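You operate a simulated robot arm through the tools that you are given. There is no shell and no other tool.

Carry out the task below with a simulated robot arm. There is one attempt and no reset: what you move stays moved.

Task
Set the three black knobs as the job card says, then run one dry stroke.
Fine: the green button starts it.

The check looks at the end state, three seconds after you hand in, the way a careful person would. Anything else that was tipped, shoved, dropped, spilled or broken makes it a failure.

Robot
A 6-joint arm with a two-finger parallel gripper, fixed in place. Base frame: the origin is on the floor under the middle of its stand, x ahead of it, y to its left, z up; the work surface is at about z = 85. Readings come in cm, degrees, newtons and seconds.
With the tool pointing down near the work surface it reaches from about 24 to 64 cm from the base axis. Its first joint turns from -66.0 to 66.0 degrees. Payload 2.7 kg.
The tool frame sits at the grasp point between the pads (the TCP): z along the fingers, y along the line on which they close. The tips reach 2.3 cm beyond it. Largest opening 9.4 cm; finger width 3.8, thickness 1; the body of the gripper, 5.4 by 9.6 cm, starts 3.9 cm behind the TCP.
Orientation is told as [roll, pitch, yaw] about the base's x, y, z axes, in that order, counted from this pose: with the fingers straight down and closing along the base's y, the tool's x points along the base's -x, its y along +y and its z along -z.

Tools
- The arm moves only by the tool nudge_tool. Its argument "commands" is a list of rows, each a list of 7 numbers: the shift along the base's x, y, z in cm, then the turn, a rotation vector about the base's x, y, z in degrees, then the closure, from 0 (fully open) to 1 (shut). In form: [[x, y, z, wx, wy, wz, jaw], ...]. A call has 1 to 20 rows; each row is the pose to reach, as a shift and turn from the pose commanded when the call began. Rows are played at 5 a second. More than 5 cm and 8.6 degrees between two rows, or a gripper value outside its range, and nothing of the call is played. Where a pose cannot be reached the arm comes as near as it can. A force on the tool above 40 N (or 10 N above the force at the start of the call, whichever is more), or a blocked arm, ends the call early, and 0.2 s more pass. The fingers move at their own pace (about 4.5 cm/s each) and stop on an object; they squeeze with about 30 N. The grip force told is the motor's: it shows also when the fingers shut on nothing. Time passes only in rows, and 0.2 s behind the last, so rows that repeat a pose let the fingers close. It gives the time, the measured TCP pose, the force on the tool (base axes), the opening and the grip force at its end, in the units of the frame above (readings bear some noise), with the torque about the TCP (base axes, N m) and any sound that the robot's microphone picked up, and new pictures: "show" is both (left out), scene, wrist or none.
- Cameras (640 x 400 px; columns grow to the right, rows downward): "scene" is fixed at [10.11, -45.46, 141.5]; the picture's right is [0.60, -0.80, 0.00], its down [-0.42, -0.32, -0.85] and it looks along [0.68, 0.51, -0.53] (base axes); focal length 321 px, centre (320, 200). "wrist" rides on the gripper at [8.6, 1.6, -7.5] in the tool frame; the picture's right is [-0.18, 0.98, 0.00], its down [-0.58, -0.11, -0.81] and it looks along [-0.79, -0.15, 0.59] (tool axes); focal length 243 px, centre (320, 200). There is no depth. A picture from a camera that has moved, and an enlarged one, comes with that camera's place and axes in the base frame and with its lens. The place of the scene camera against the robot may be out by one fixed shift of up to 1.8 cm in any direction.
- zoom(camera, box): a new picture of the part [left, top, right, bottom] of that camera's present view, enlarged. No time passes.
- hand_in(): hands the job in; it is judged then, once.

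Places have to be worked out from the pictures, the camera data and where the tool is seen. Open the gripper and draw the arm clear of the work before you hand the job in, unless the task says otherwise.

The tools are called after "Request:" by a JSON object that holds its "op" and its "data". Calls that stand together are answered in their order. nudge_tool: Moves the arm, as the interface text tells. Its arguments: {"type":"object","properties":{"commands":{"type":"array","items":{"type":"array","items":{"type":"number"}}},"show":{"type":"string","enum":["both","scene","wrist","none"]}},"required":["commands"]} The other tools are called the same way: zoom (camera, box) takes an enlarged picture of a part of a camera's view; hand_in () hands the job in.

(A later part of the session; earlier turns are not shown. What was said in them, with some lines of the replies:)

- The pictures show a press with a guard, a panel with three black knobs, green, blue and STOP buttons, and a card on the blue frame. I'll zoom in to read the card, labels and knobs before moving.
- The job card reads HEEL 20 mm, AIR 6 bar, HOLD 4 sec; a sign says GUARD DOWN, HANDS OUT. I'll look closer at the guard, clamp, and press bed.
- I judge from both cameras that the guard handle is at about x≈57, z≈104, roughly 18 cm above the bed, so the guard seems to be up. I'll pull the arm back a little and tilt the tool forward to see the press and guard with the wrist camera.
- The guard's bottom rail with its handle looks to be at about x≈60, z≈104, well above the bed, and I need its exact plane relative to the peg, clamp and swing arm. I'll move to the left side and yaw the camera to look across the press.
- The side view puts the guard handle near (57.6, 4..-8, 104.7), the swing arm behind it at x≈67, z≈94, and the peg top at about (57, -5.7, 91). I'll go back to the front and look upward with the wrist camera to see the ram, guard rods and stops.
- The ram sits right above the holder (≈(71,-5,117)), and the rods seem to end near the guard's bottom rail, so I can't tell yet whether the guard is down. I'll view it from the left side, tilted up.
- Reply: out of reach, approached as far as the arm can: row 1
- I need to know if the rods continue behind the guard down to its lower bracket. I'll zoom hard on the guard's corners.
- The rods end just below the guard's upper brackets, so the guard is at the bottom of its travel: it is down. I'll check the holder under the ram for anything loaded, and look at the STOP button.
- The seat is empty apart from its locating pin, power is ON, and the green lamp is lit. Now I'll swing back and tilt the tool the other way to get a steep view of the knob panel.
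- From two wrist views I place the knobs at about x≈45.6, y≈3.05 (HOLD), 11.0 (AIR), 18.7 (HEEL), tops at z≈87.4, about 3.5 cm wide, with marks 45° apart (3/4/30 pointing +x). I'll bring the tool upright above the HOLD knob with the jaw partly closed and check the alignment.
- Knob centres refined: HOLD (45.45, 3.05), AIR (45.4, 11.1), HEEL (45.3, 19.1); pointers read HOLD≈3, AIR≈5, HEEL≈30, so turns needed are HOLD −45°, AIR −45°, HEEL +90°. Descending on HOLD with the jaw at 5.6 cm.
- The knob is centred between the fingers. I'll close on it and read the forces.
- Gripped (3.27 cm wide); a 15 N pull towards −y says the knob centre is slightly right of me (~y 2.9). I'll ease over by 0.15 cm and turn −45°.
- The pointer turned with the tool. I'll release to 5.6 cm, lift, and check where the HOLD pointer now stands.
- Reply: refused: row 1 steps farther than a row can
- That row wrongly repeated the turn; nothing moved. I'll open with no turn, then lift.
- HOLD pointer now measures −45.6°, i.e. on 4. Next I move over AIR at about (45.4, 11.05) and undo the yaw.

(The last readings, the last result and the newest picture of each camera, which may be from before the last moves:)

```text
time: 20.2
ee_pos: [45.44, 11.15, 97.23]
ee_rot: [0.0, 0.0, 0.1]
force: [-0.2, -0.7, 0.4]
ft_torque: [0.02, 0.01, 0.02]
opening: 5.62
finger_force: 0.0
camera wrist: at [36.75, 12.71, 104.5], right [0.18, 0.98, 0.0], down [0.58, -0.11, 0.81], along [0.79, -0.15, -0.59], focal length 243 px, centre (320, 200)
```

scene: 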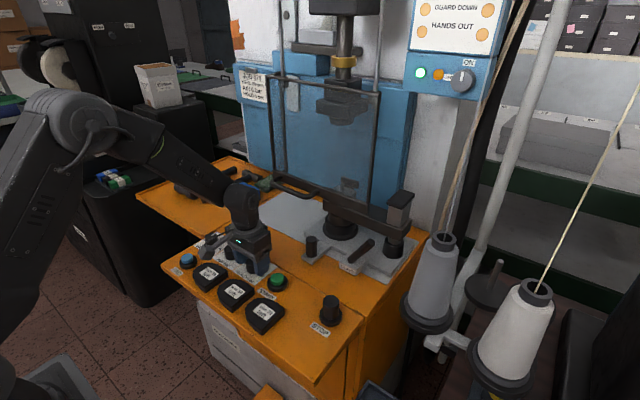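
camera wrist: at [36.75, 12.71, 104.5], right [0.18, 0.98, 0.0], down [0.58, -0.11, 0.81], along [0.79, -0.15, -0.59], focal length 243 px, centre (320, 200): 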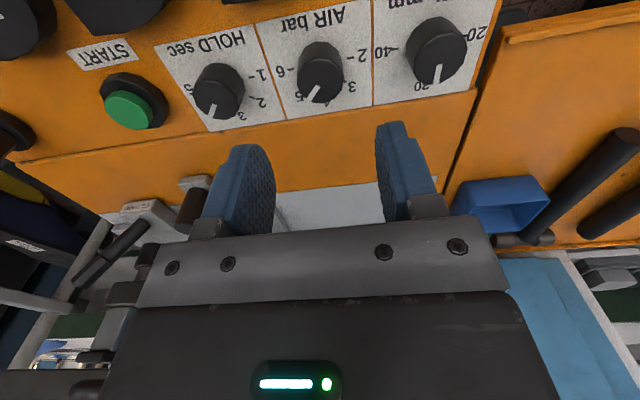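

Request:
{"op": "zoom", "data": {"camera": "wrist", "box": [160, 0, 500, 130]}}

Request:
{"op": "zoom", "data": {"camera": "wrist", "box": [260, 20, 380, 120]}}

```text
1.88 times, centred on (330, 65) of wrist
camera zoom: at [36.75, 12.71, 104.5], right [0.18, 0.98, 0.0], down [0.58, -0.11, 0.81], along [0.79, -0.15, -0.59], focal length 457 px, centre (301, 454)
```

zoom: 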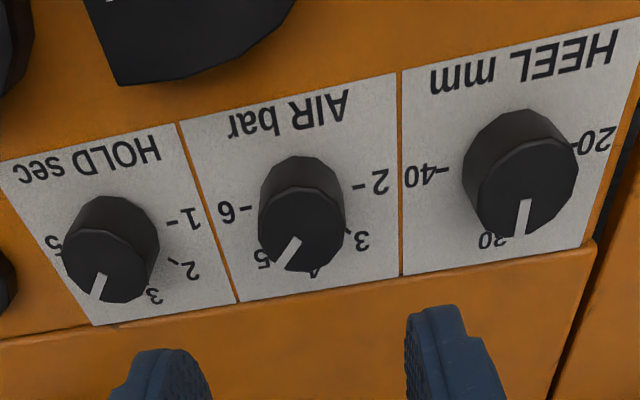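

```text
4.00 times, centred on (320, 70) of wrist
camera zoom: at [36.75, 12.71, 104.5], right [0.18, 0.98, 0.0], down [0.58, -0.11, 0.81], along [0.79, -0.15, -0.59], focal length 970 px, centre (320, 720)
```

zoom: 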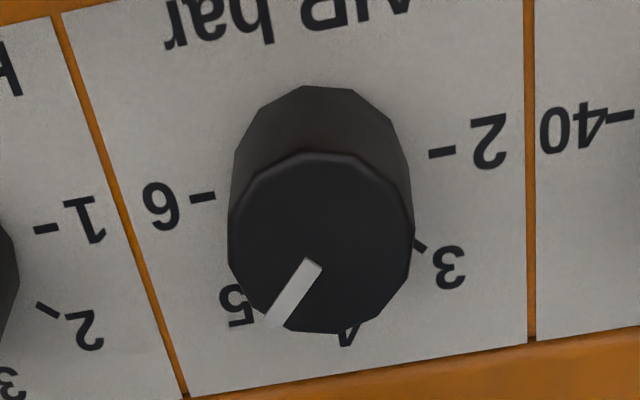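

AIR is centred and its pointer reads about −44° (on 5). Descend, close, ready to turn −45°.

Request:
{"op": "nudge_tool", "data": {"commands": [[0, -0.08, -3.5, 0, 0, 0, 0.4], [0, -0.08, -6.5, 0, 0, 0, 0.4], [0, -0.08, -8.3, 0, 0, 0, 0.4], [0, -0.08, -9.1, 0, 0, 0, 0.4], [0, -0.08, -9.1, 0, 0, 0, 0.6], [0, -0.08, -9.1, 0, 0, 0, 0.8], [0, -0.08, -9.1, 0, 0, 0, 1], [0, -0.08, -9.1, 0, 0, 0, 1]], "show": "wrist"}}

```text
time: 22.0
ee_pos: [45.29, 10.93, 88.07]
ee_rot: [0.0, 0.1, 0.0]
force: [0.8, 12.3, -7.6]
ft_torque: [-0.25, -0.64, 0.01]
opening: 3.38
finger_force: 44.7
camera wrist: at [36.73, 12.7, 95.37], right [0.18, 0.98, 0.0], down [0.58, -0.11, 0.81], along [0.79, -0.15, -0.59], focal length 243 px, centre (320, 200)
```

wrist: 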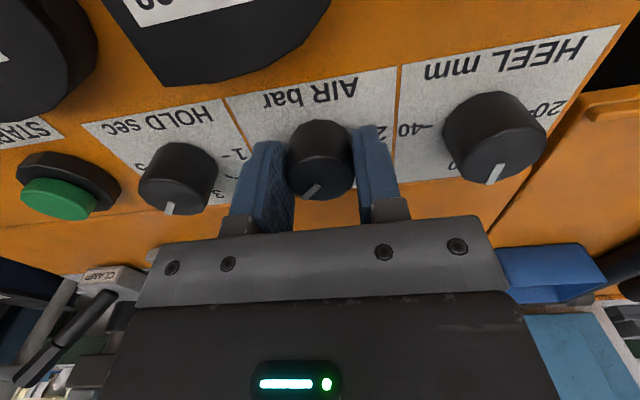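

Gripped; the +12 N lateral reading says the centre is slightly towards +y. I'll shift 0.12 cm and turn −45°.

Request:
{"op": "nudge_tool", "data": {"commands": [[0, 0.12, 0, 0, 0, 0, 1], [0, 0.12, 0, 0, 0, -8, 1], [0, 0.12, 0, 0, 0, -16, 1], [0, 0.12, 0, 0, 0, -24, 1], [0, 0.12, 0, 0, 0, -32, 1], [0, 0.12, 0, 0, 0, -40, 1], [0, 0.12, 0, 0, 0, -45.5, 1], [0, 0.12, 0, 0, 0, -45.5, 1], [0, 0.12, 0, 0, 0, -45.5, 1]], "show": "wrist"}}

Request:
{"op": "nudge_tool", "data": {"commands": [[0, 0, 0, 0, 0, 0, 0.7], [0, 0, 0, 0, 0, 0, 0.4], [0, 0, 0, 0, 0, 0, 0.4], [0, 0, 2, 0, 0, 0, 0.4], [0, 0, 5, 0, 0, 0, 0.4], [0, 0, 9, 0, 0, 0, 0.4], [0, 0, 9, 0, 0, 0, 0.4]], "show": "wrist"}}

```text
time: 24.0
ee_pos: [45.41, 11.06, 88.0]
ee_rot: [0.0, 0.1, -45.5]
force: [-0.2, 12.3, -7.8]
ft_torque: [0.7, -0.01, 0.44]
opening: 3.36
finger_force: 44.9
camera wrist: at [40.52, 18.49, 95.38], right [0.83, 0.56, 0.0], down [0.33, -0.49, 0.81], along [0.45, -0.67, -0.59], focal length 243 px, centre (320, 200)
```

wrist: 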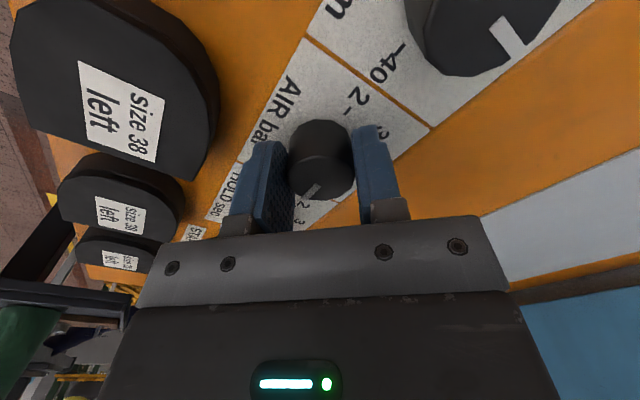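

```text
time: 25.6
ee_pos: [45.47, 11.03, 97.02]
ee_rot: [0.0, 0.0, -45.5]
force: [0.0, -0.2, 0.1]
ft_torque: [0.01, 0.03, -0.02]
opening: 5.67
finger_force: 0.2
camera wrist: at [40.58, 18.43, 104.35], right [0.83, 0.56, 0.0], down [0.33, -0.49, 0.81], along [0.45, -0.67, -0.59], focal length 243 px, centre (320, 200)
```

wrist: 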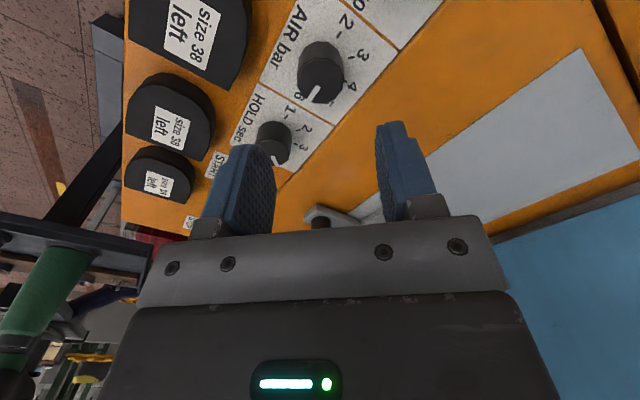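

Request:
{"op": "zoom", "data": {"camera": "wrist", "box": [260, 20, 380, 120]}}

Request:
{"op": "zoom", "data": {"camera": "scene", "box": [180, 225, 290, 295]}}

```text
4.00 times, centred on (320, 70) of wrist
camera zoom: at [40.58, 18.43, 104.35], right [0.83, 0.56, 0.0], down [0.33, -0.49, 0.81], along [0.45, -0.67, -0.59], focal length 970 px, centre (320, 720)
```

zoom: 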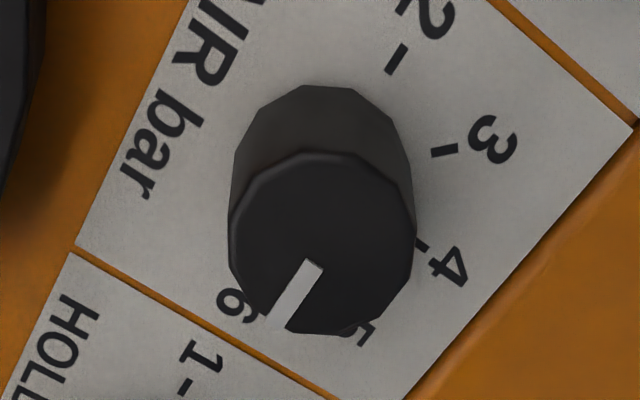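

```text
5.71 times, centred on (235, 260) of scene
camera zoom: at [10.11, -45.46, 141.5], right [0.6, -0.8, 0.0], down [-0.42, -0.32, -0.85], along [0.68, 0.51, -0.53], focal length 1836 px, centre (806, -143)
```

zoom: 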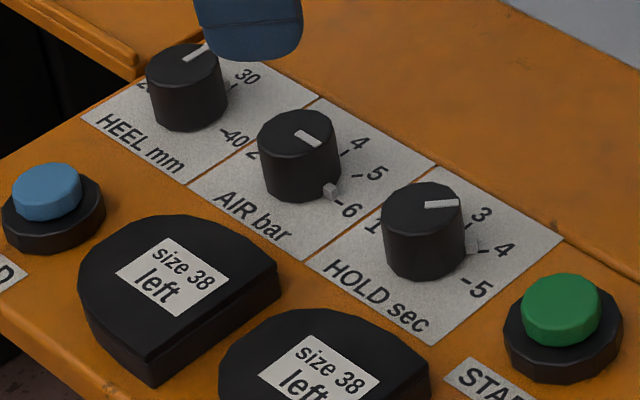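

AIR pointer now measures about −88° (on 6). Staying at yaw −45°, I move over HEEL at (45.4, 19.05) so I can turn it +90° in one go, with a narrower jaw opening.

Request:
{"op": "nudge_tool", "data": {"commands": [[-0.05, 4, 0, 0, 0, 0, 0.47], [-0.05, 8.02, 0, 0, 0, 0, 0.47], [-0.05, 8.02, 0, 0, 0, 0, 0.47]], "show": "both"}}

```text
time: 26.4
ee_pos: [45.34, 19.16, 96.9]
ee_rot: [-0.1, 0.0, -45.6]
force: [0.3, 0.2, 0.1]
ft_torque: [0.04, -0.02, 0.01]
opening: 4.97
finger_force: 0.0
camera wrist: at [40.5, 26.58, 104.3], right [0.83, 0.56, 0.0], down [0.33, -0.49, 0.81], along [0.45, -0.67, -0.59], focal length 243 px, centre (320, 200)
```

scene: 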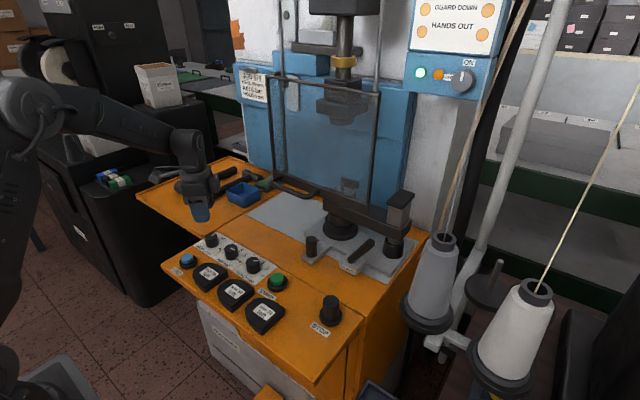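
wrist: 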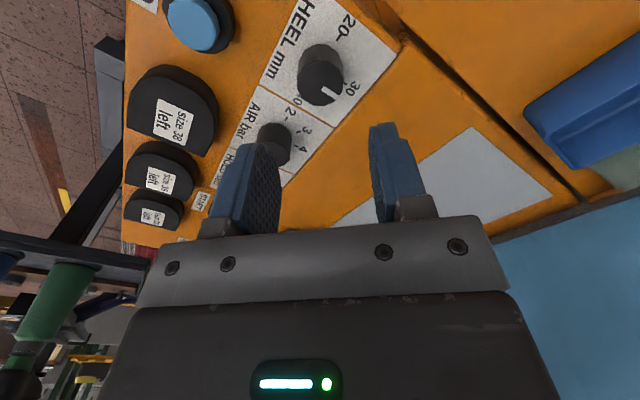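

Request:
{"op": "zoom", "data": {"camera": "wrist", "box": [260, 0, 440, 120]}}

```text
3.33 times, centred on (350, 60) of wrist
camera zoom: at [40.5, 26.58, 104.3], right [0.83, 0.56, 0.0], down [0.33, -0.49, 0.81], along [0.45, -0.67, -0.59], focal length 809 px, centre (220, 667)
```

zoom: 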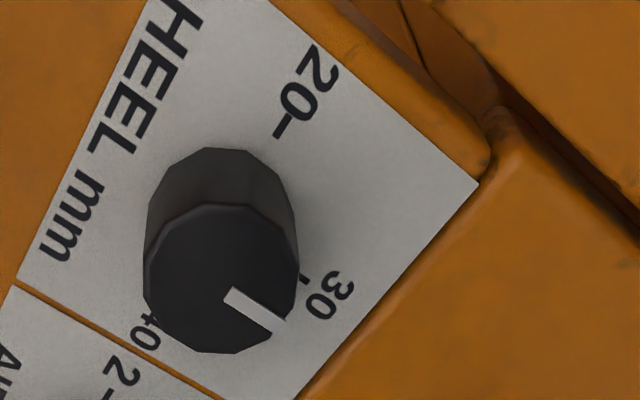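

HEEL is centred, pointer exactly at 30 (0°) and the 20 tick at about +90°. Descend and grip.

Request:
{"op": "nudge_tool", "data": {"commands": [[0, 0, -3.5, 0, 0, 0, 0.47], [0, 0, -6.5, 0, 0, 0, 0.47], [0, 0, -8.2, 0, 0, 0, 0.47], [0, 0, -8.9, 0, 0, 0, 0.47], [0, 0, -8.9, 0, 0, 0, 0.6], [0, 0, -8.9, 0, 0, 0, 0.8], [0, 0, -8.9, 0, 0, 0, 1], [0, 0, -8.9, 0, 0, 0, 1]], "show": "wrist"}}

```text
time: 28.2
ee_pos: [45.35, 19.26, 88.05]
ee_rot: [0.0, 0.0, -45.5]
force: [4.7, 3.9, -5.7]
ft_torque: [-0.26, -0.07, 0.06]
opening: 3.38
finger_force: 44.9
camera wrist: at [40.45, 26.55, 95.39], right [0.83, 0.56, 0.0], down [0.33, -0.49, 0.81], along [0.45, -0.67, -0.59], focal length 243 px, centre (320, 200)
```

wrist: 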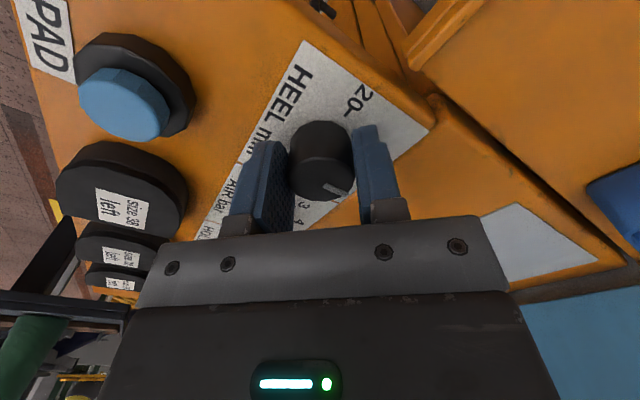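

Gripped with small side loads. Now I turn HEEL +90° in steps of 8°.

Request:
{"op": "nudge_tool", "data": {"commands": [[0, 0.03, 0, 0, 0, 8, 1], [0, 0.03, 0, 0, 0, 16, 1], [0, 0.03, 0, 0, 0, 24, 1], [0, 0.03, 0, 0, 0, 32, 1], [0, 0.03, 0, 0, 0, 40, 1], [0, 0.03, 0, 0, 0, 48, 1], [0, 0.03, 0, 0, 0, 56, 1], [0, 0.03, 0, 0, 0, 64, 1], [0, 0.03, 0, 0, 0, 72, 1], [0, 0.03, 0, 0, 0, 80, 1], [0, 0.03, 0, 0, 0, 87, 1], [0, 0.03, 0, 0, 0, 90, 1], [0, 0.03, 0, 0, 0, 90, 1]], "show": "wrist"}}

```text
time: 31.0
ee_pos: [45.29, 18.84, 88.0]
ee_rot: [0.0, 0.2, 44.4]
force: [3.8, -27.3, -13.0]
ft_torque: [-1.27, 0.49, -0.13]
opening: 3.37
finger_force: 45.1
camera wrist: at [38.07, 14.05, 95.44], right [-0.56, 0.83, 0.0], down [0.49, 0.33, 0.8], along [0.67, 0.45, -0.59], focal length 243 px, centre (320, 200)
```

wrist: 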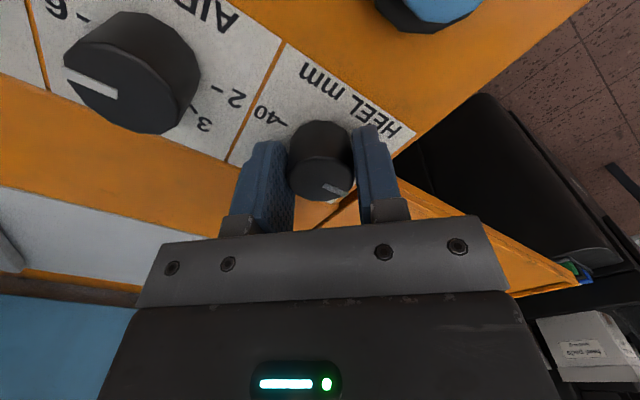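

HEEL turned with the tool; there is a −27 N side load, so I'll ease off to −y by 0.2 cm, then release and lift.

Request:
{"op": "nudge_tool", "data": {"commands": [[0, -0.2, 0, 0, 0, 0, 1], [0, -0.2, 0, 0, 0, 0, 0.7], [0, -0.2, 0, 0, 0, 0, 0.47], [0, -0.2, 0, 0, 0, 0, 0.47], [0, -0.2, 2, 0, 0, 0, 0.47], [0, -0.2, 5, 0, 0, 0, 0.47], [0, -0.2, 9, 0, 0, 0, 0.47], [0, -0.2, 9, 0, 0, 0, 0.47]], "show": "wrist"}}

Request:
{"op": "zoom", "data": {"camera": "wrist", "box": [230, 0, 410, 120]}}

Request:
{"op": "zoom", "data": {"camera": "scene", "box": [180, 225, 290, 295]}}

```text
time: 32.8
ee_pos: [45.26, 18.94, 97.35]
ee_rot: [0.0, 0.0, 44.6]
force: [0.2, 0.2, -0.4]
ft_torque: [0.03, 0.0, 0.0]
opening: 4.97
finger_force: 0.1
camera wrist: at [38.06, 14.05, 104.6], right [-0.56, 0.83, 0.0], down [0.49, 0.33, 0.81], along [0.67, 0.45, -0.59], focal length 243 px, centre (320, 200)
```

wrist: 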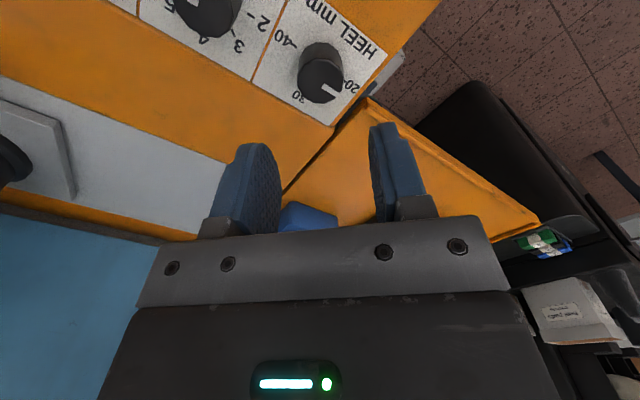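

```text
3.33 times, centred on (320, 60) of wrist
camera zoom: at [38.06, 14.05, 104.6], right [-0.56, 0.83, 0.0], down [0.49, 0.33, 0.81], along [0.67, 0.45, -0.59], focal length 809 px, centre (320, 667)
```

zoom: 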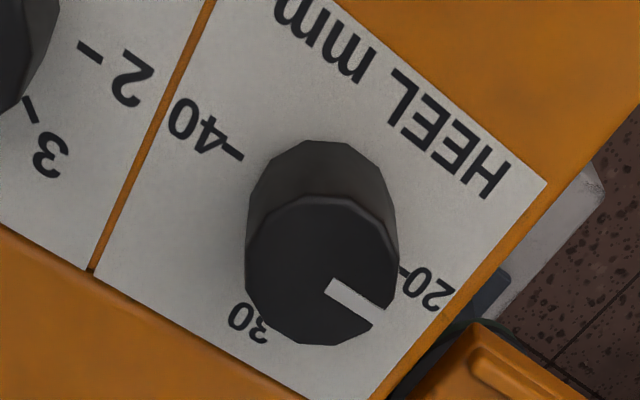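

```text
5.71 times, centred on (235, 260) of scene
camera zoom: at [10.11, -45.46, 141.5], right [0.6, -0.8, 0.0], down [-0.42, -0.32, -0.85], along [0.68, 0.51, -0.53], focal length 1836 px, centre (806, -143)
```

zoom: 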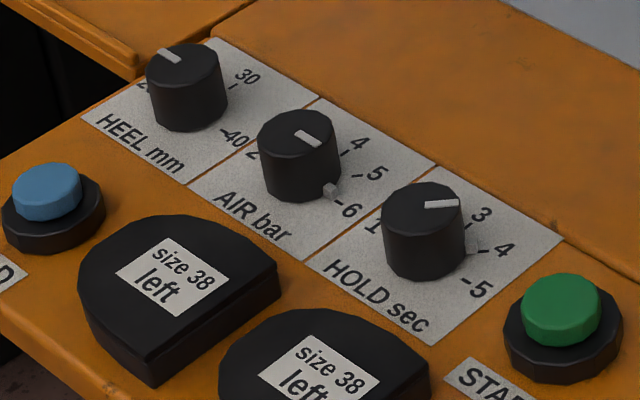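

HEEL pointer now measures +91° (on 20). I'll return to yaw 0 over the middle knob and check all three settings together.

Request:
{"op": "nudge_tool", "data": {"commands": [[0, -1.5, 0.5, 0, 0, -8, 0.4], [0, -3, 1, 0, 0, -16, 0.4], [0, -4.5, 1.5, 0, 0, -24, 0.4], [0, -6, 2, 0, 0, -32, 0.4], [0, -7.5, 2.5, 0, 0, -40, 0.4], [0, -8, 3, 0, 0, -44.6, 0.4], [0, -8, 3, 0, 0, -44.6, 0.4]], "show": "wrist"}}

Request:
{"op": "zoom", "data": {"camera": "wrist", "box": [260, 10, 380, 110]}}

Request:
{"op": "zoom", "data": {"camera": "wrist", "box": [160, 0, 500, 130]}}

```text
time: 34.4
ee_pos: [45.22, 10.86, 100.27]
ee_rot: [0.0, 0.1, -0.2]
force: [0.2, 0.1, -0.6]
ft_torque: [-0.05, 0.03, 0.03]
opening: 5.63
finger_force: 0.2
camera wrist: at [36.69, 12.6, 107.53], right [0.19, 0.98, 0.0], down [0.58, -0.11, 0.81], along [0.79, -0.15, -0.59], focal length 243 px, centre (320, 200)
```

wrist: 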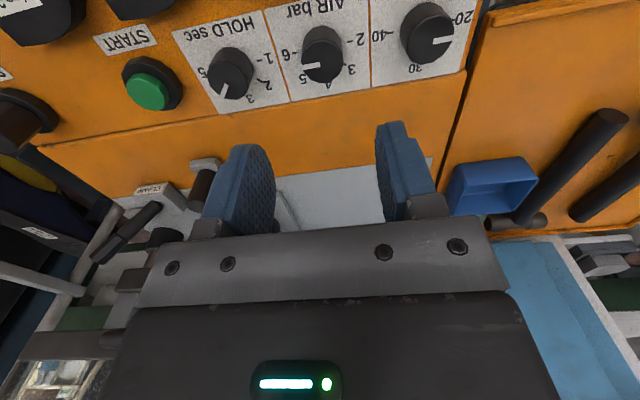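

```text
4.00 times, centred on (320, 60) of wrist
camera zoom: at [36.69, 12.6, 107.53], right [0.19, 0.98, 0.0], down [0.58, -0.11, 0.81], along [0.79, -0.15, -0.59], focal length 970 px, centre (320, 760)
```

zoom: 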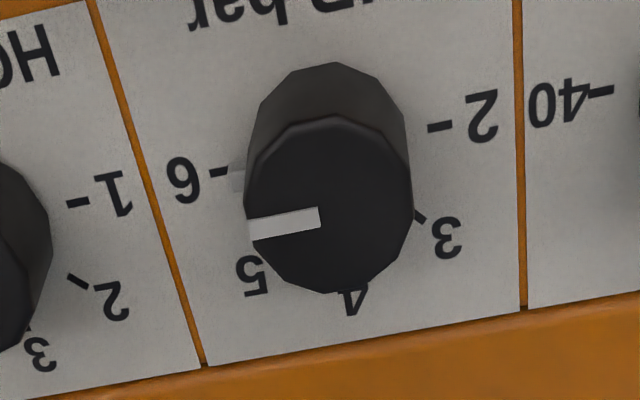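

```text
1.88 times, centred on (330, 65) of wrist
camera zoom: at [36.69, 12.6, 107.53], right [0.19, 0.98, 0.0], down [0.58, -0.11, 0.81], along [0.79, -0.15, -0.59], focal length 457 px, centre (301, 454)
```

zoom: 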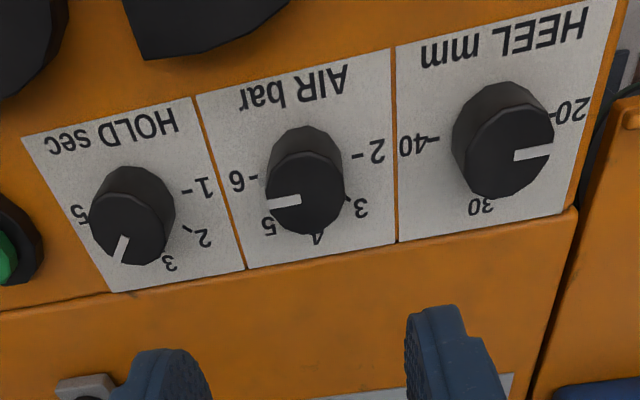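

All three pointers agree with the card: HEEL 20, AIR 6, HOLD 4. Next I move over the green START button (I judge it at (45.25, −4.75), cap top z≈87) and close the fingers to use them as a presser.

Request:
{"op": "nudge_tool", "data": {"commands": [[0, -4, 0, 0, 0, 0, 0.6], [0, -8, 0, 0, 0, 0, 0.8], [0, -12, -1, 0, 0, 0, 1], [0, -15.6, -3, 0, 0, 0, 1], [0, -15.6, -3, 0, 0, 0, 1], [0, -15.6, -3, 0, 0, 0, 1]], "show": "both"}}

Request:
{"op": "zoom", "data": {"camera": "wrist", "box": [240, 20, 400, 130]}}

```text
time: 35.8
ee_pos: [45.32, -4.85, 97.09]
ee_rot: [0.1, 0.0, -0.1]
force: [0.4, -0.3, 0.6]
ft_torque: [-0.01, 0.04, -0.04]
opening: 0.04
finger_force: 29.9
camera wrist: at [36.73, -3.04, 104.48], right [0.19, 0.98, 0.0], down [0.58, -0.11, 0.81], along [0.79, -0.15, -0.59], focal length 243 px, centre (320, 200)
```

scene: 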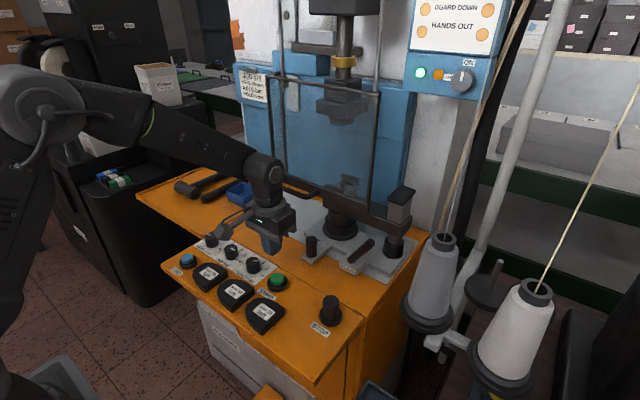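
wrist: 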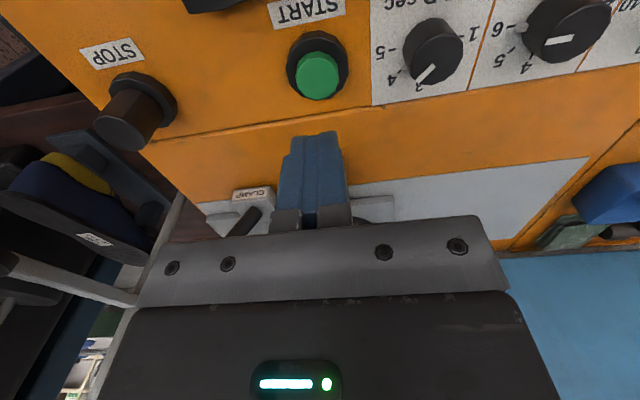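

```text
3.64 times, centred on (320, 75) of wrist
camera zoom: at [36.73, -3.04, 104.48], right [0.19, 0.98, 0.0], down [0.58, -0.11, 0.81], along [0.79, -0.15, -0.59], focal length 882 px, centre (320, 654)
```

zoom: 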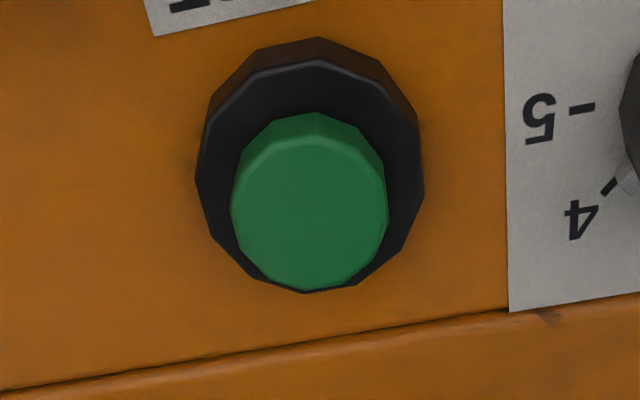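

The button is centred under the fingertips. I descend to just above the cap.

Request:
{"op": "nudge_tool", "data": {"commands": [[0.15, 0, -3.5, 0, 0, 0, 1], [0.15, 0, -6, 0, 0, 0, 1], [0.15, 0, -7, 0, 0, 0, 1], [0.15, 0, -7.3, 0, 0, 0, 1], [0.15, 0, -7.3, 0, 0, 0, 1]], "show": "both"}}

```text
time: 37.0
ee_pos: [45.48, -4.84, 89.94]
ee_rot: [0.0, 0.0, -0.2]
force: [0.3, 0.4, 0.8]
ft_torque: [-0.03, 0.01, 0.0]
opening: 0.02
finger_force: 30.0
camera wrist: at [36.83, -3.01, 97.22], right [0.19, 0.98, 0.0], down [0.58, -0.11, 0.81], along [0.79, -0.15, -0.59], focal length 243 px, centre (320, 200)
```

scene: 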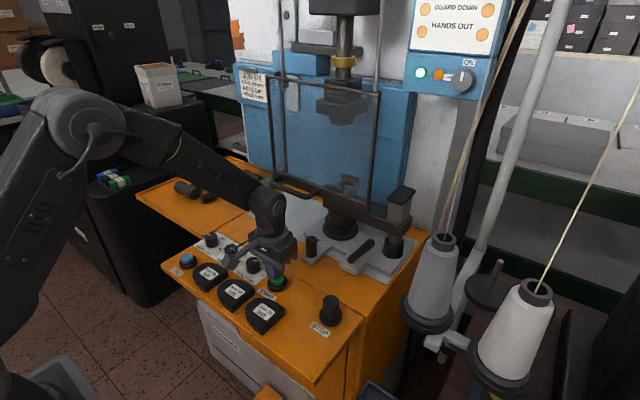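
wrist: 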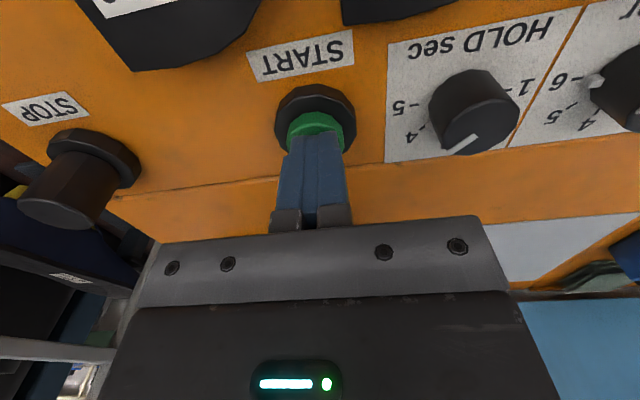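

The tips are about 0.5 cm above the cap with no force. I press down slowly and watch force and sound.

Request:
{"op": "nudge_tool", "data": {"commands": [[0, 0, -0.3, 0, 0, 0, 1], [0, 0, -0.5, 0, 0, 0, 1], [0, 0, -0.7, 0, 0, 0, 1], [0, 0, -0.9, 0, 0, 0, 1]], "show": "both"}}

```text
time: 38.0
ee_pos: [45.55, -4.73, 89.03]
ee_rot: [-0.1, -0.2, -0.2]
force: [-2.6, -1.2, 7.2]
ft_torque: [-0.01, 0.16, 0.04]
opening: 0.01
finger_force: 30.2
heard: click
camera wrist: at [36.87, -2.99, 96.36], right [0.19, 0.98, 0.0], down [0.58, -0.11, 0.81], along [0.79, -0.15, -0.59], focal length 243 px, centre (320, 200)
```

scene: 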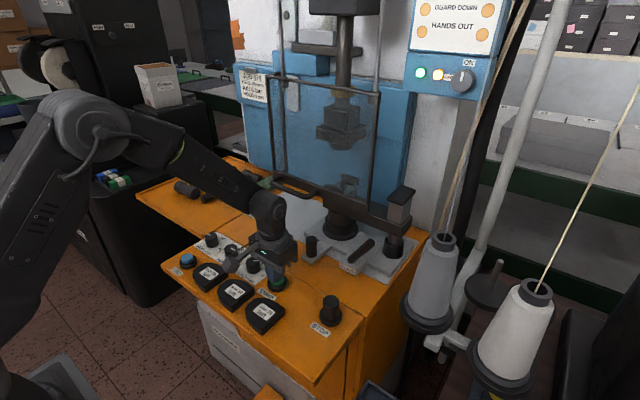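
wrist: 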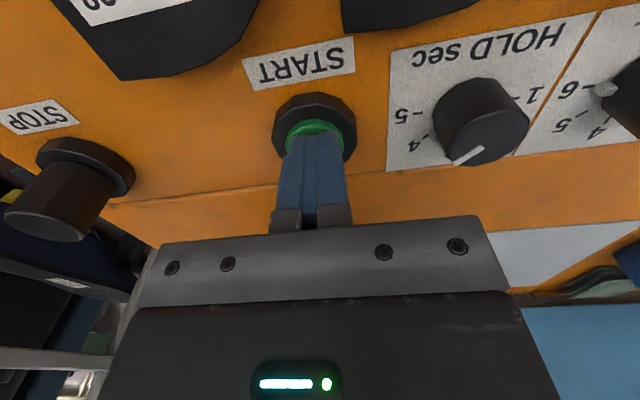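

A click, the ram is moving down and the amber lamp is lit: the cycle has started. I lift straight off the button now and watch the stroke.

Request:
{"op": "nudge_tool", "data": {"commands": [[0, 0, 2, 0, 0, 0, 1], [0, 0, 6, 0, 0, 0, 1], [0, 0, 9, 0, 0, 0, 1]], "show": "both"}}

```text
time: 38.8
ee_pos: [45.39, -4.86, 97.98]
ee_rot: [0.0, 0.0, -0.1]
force: [-0.7, -0.4, 0.0]
ft_torque: [0.02, -0.03, 0.05]
opening: 0.01
finger_force: 29.5
camera wrist: at [36.85, -3.09, 105.29], right [0.19, 0.98, 0.0], down [0.58, -0.11, 0.81], along [0.79, -0.15, -0.59], focal length 243 px, centre (320, 200)
```

scene: 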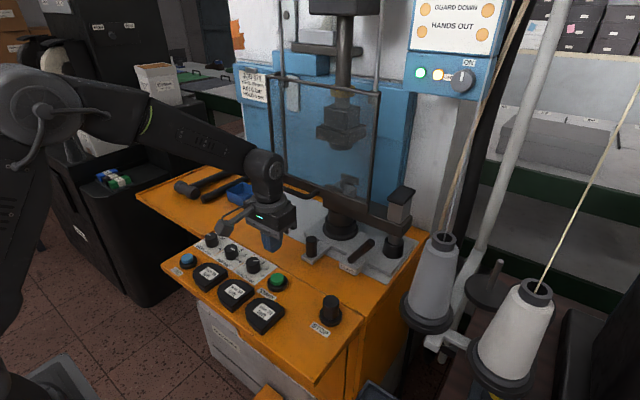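
wrist: 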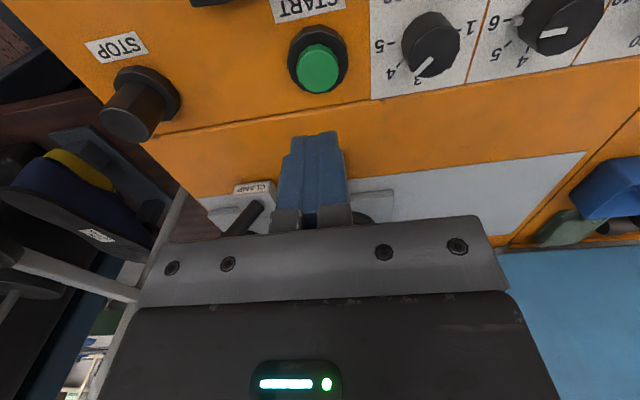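

The ram is down and holding. I wait a couple of seconds while moving the arm up and back, opening the gripper.

Request:
{"op": "nudge_tool", "data": {"commands": [[0, 0, 3, 0, 0, 0, 0.8], [-2, 0, 6, 0, 0, 0, 0.5], [-4, 0, 9, 0, 0, 0, 0.2], [-6, 0, 12, 0, 0, 0, 0], [-8, 0, 14, 0, 0, 0, 0], [-8, 0, 14, 0, 0, 0, 0], [-8, 0, 14, 0, 0, 0, 0], [-8, 0, 14, 0, 0, 0, 0], [-8, 0, 14, 0, 0, 0, 0], [-8, 0, 14, 0, 0, 0, 0]], "show": "scene"}}

Request:
{"op": "zoom", "data": {"camera": "scene", "box": [240, 0, 480, 220]}}

```text
time: 41.0
ee_pos: [37.58, -4.72, 112.03]
ee_rot: [0.0, 0.0, -0.1]
force: [-0.3, -0.5, 0.0]
ft_torque: [0.01, 0.0, 0.01]
opening: 9.4
finger_force: 0.0
```

scene: 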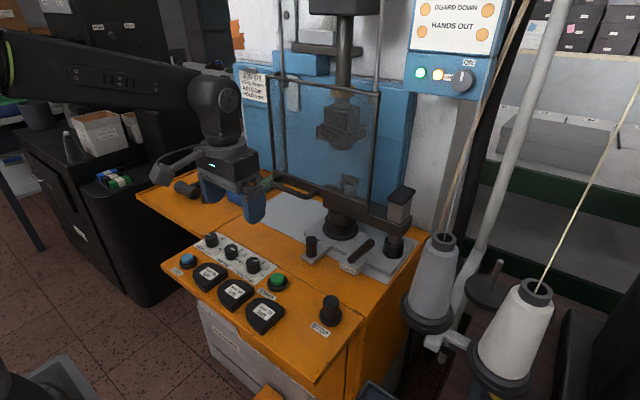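

```text
1.82 times, centred on (360, 110) of scene
camera zoom: at [10.11, -45.46, 141.5], right [0.6, -0.8, 0.0], down [-0.42, -0.32, -0.85], along [0.68, 0.51, -0.53], focal length 584 px, centre (247, 364)
```

zoom: 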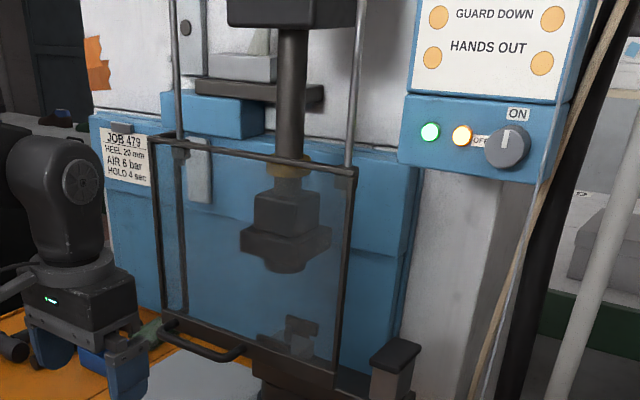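

Amber is still lit and the ram is down in its 4 s hold. I wait longer in place for the return stroke.

Request:
{"op": "nudge_tool", "data": {"commands": [[0, 0, 0, 0, 0, 0, 0], [0, 0, 0, 0, 0, 0, 0], [0, 0, 0, 0, 0, 0, 0], [0, 0, 0, 0, 0, 0, 0], [0, 0, 0, 0, 0, 0, 0], [0, 0, 0, 0, 0, 0, 0], [0, 0, 0, 0, 0, 0, 0], [0, 0, 0, 0, 0, 0, 0], [0, 0, 0, 0, 0, 0, 0], [0, 0, 0, 0, 0, 0, 0], [0, 0, 0, 0, 0, 0, 0], [0, 0, 0, 0, 0, 0, 0], [0, 0, 0, 0, 0, 0, 0], [0, 0, 0, 0, 0, 0, 0], [0, 0, 0, 0, 0, 0, 0]], "show": "both"}}

Request:
{"op": "zoom", "data": {"camera": "scene", "box": [240, 0, 480, 220]}}

Request:
{"op": "zoom", "data": {"camera": "scene", "box": [160, 220, 360, 345]}}

```text
time: 44.2
ee_pos: [37.51, -4.65, 112.07]
ee_rot: [0.1, -0.1, -0.1]
force: [-0.5, 0.2, 0.3]
ft_torque: [0.03, 0.04, 0.01]
opening: 9.4
finger_force: 0.0
camera wrist: at [28.92, -2.96, 119.28], right [0.19, 0.98, 0.0], down [0.58, -0.11, 0.81], along [0.79, -0.15, -0.59], focal length 243 px, centre (320, 200)
```

scene: 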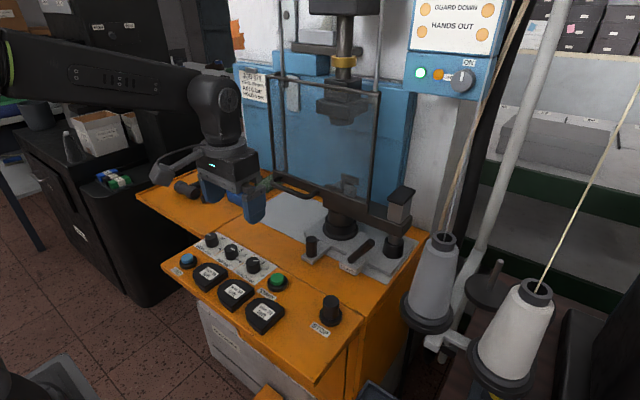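
wrist: 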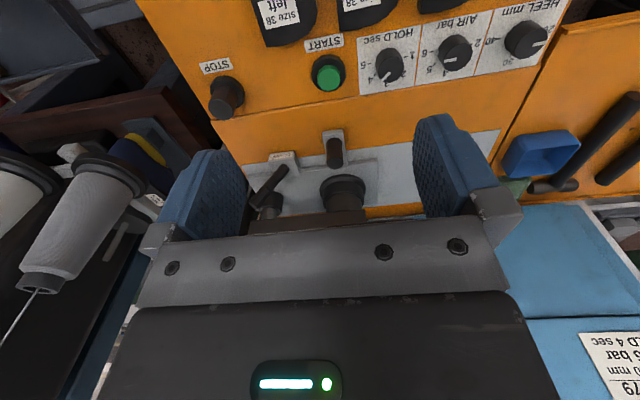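

```text
1.82 times, centred on (360, 110) of scene
camera zoom: at [10.11, -45.46, 141.5], right [0.6, -0.8, 0.0], down [-0.42, -0.32, -0.85], along [0.68, 0.51, -0.53], focal length 584 px, centre (247, 364)
```

zoom: 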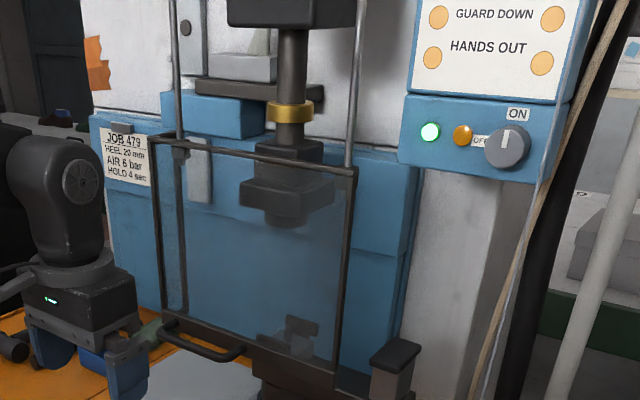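

```text
3.20 times, centred on (260, 282) of scene
camera zoom: at [10.11, -45.46, 141.5], right [0.6, -0.8, 0.0], down [-0.42, -0.32, -0.85], along [0.68, 0.51, -0.53], focal length 1028 px, centre (512, -64)
```

zoom: 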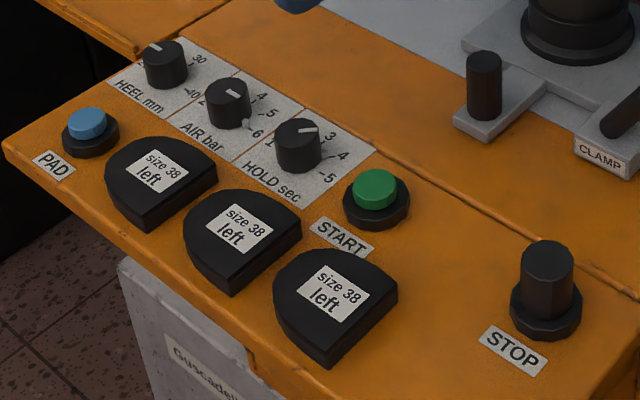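

The stroke is complete: ram back up and amber off. The HOLD pointer looks slightly different here, so I'll zoom in to check that all knobs kept their settings.

Request:
{"op": "zoom", "data": {"camera": "scene", "box": [180, 225, 290, 295]}}

Request:
{"op": "zoom", "data": {"camera": "wrist", "box": [350, 0, 570, 110]}}

```text
5.71 times, centred on (235, 260) of scene
camera zoom: at [10.11, -45.46, 141.5], right [0.6, -0.8, 0.0], down [-0.42, -0.32, -0.85], along [0.68, 0.51, -0.53], focal length 1836 px, centre (806, -143)
```

zoom: 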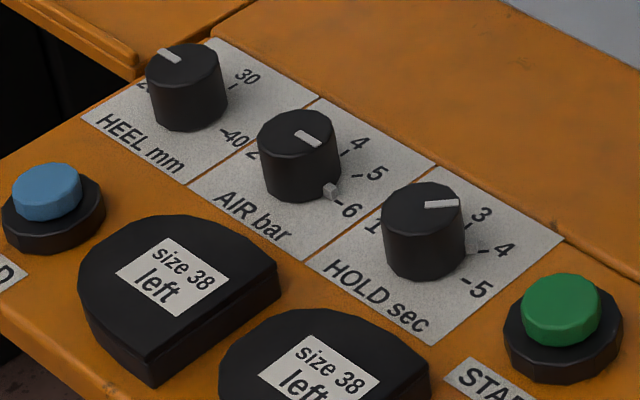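

```text
2.91 times, centred on (460, 55) of wrist
camera zoom: at [28.92, -2.96, 119.28], right [0.19, 0.98, 0.0], down [0.58, -0.11, 0.81], along [0.79, -0.15, -0.59], focal length 706 px, centre (-87, 622)
```

zoom: 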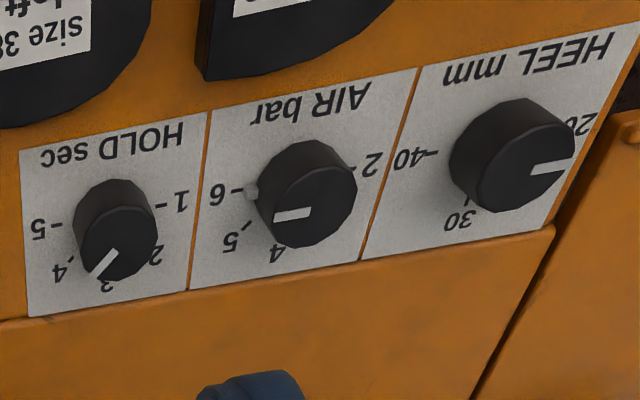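

All knobs hold their settings (HEEL 20, AIR 6, HOLD 4). One full stroke has run, the heel blocks and other objects are where they were, and the arm is clear with the gripper open. Handing in.

Request:
{"op": "hand_in", "data": {}}

```text
The job is handed in.
```

I set the knobs to the job card (HEEL 20 mm, AIR 6 bar, HOLD 4 sec) and ran one dry stroke with the green START button. The job is handed in.

- **Knobs:** all three pointers measured within about 3° of their marks, and they still read correctly after the stroke.
- **Stroke:** START clicked once. The amber lamp lit, the ram went down and held, then returned up and the lamp went out.
- **Guard:** I did not touch it. I judged it was already down because its brackets sit at the bottom ends of the rods, but I did not test it by pushing.
- **Surroundings:** the heel blocks had not moved in the final picture. I did not touch the PAD button, the STOP button or the clamp. The arm is clear with the gripper open.
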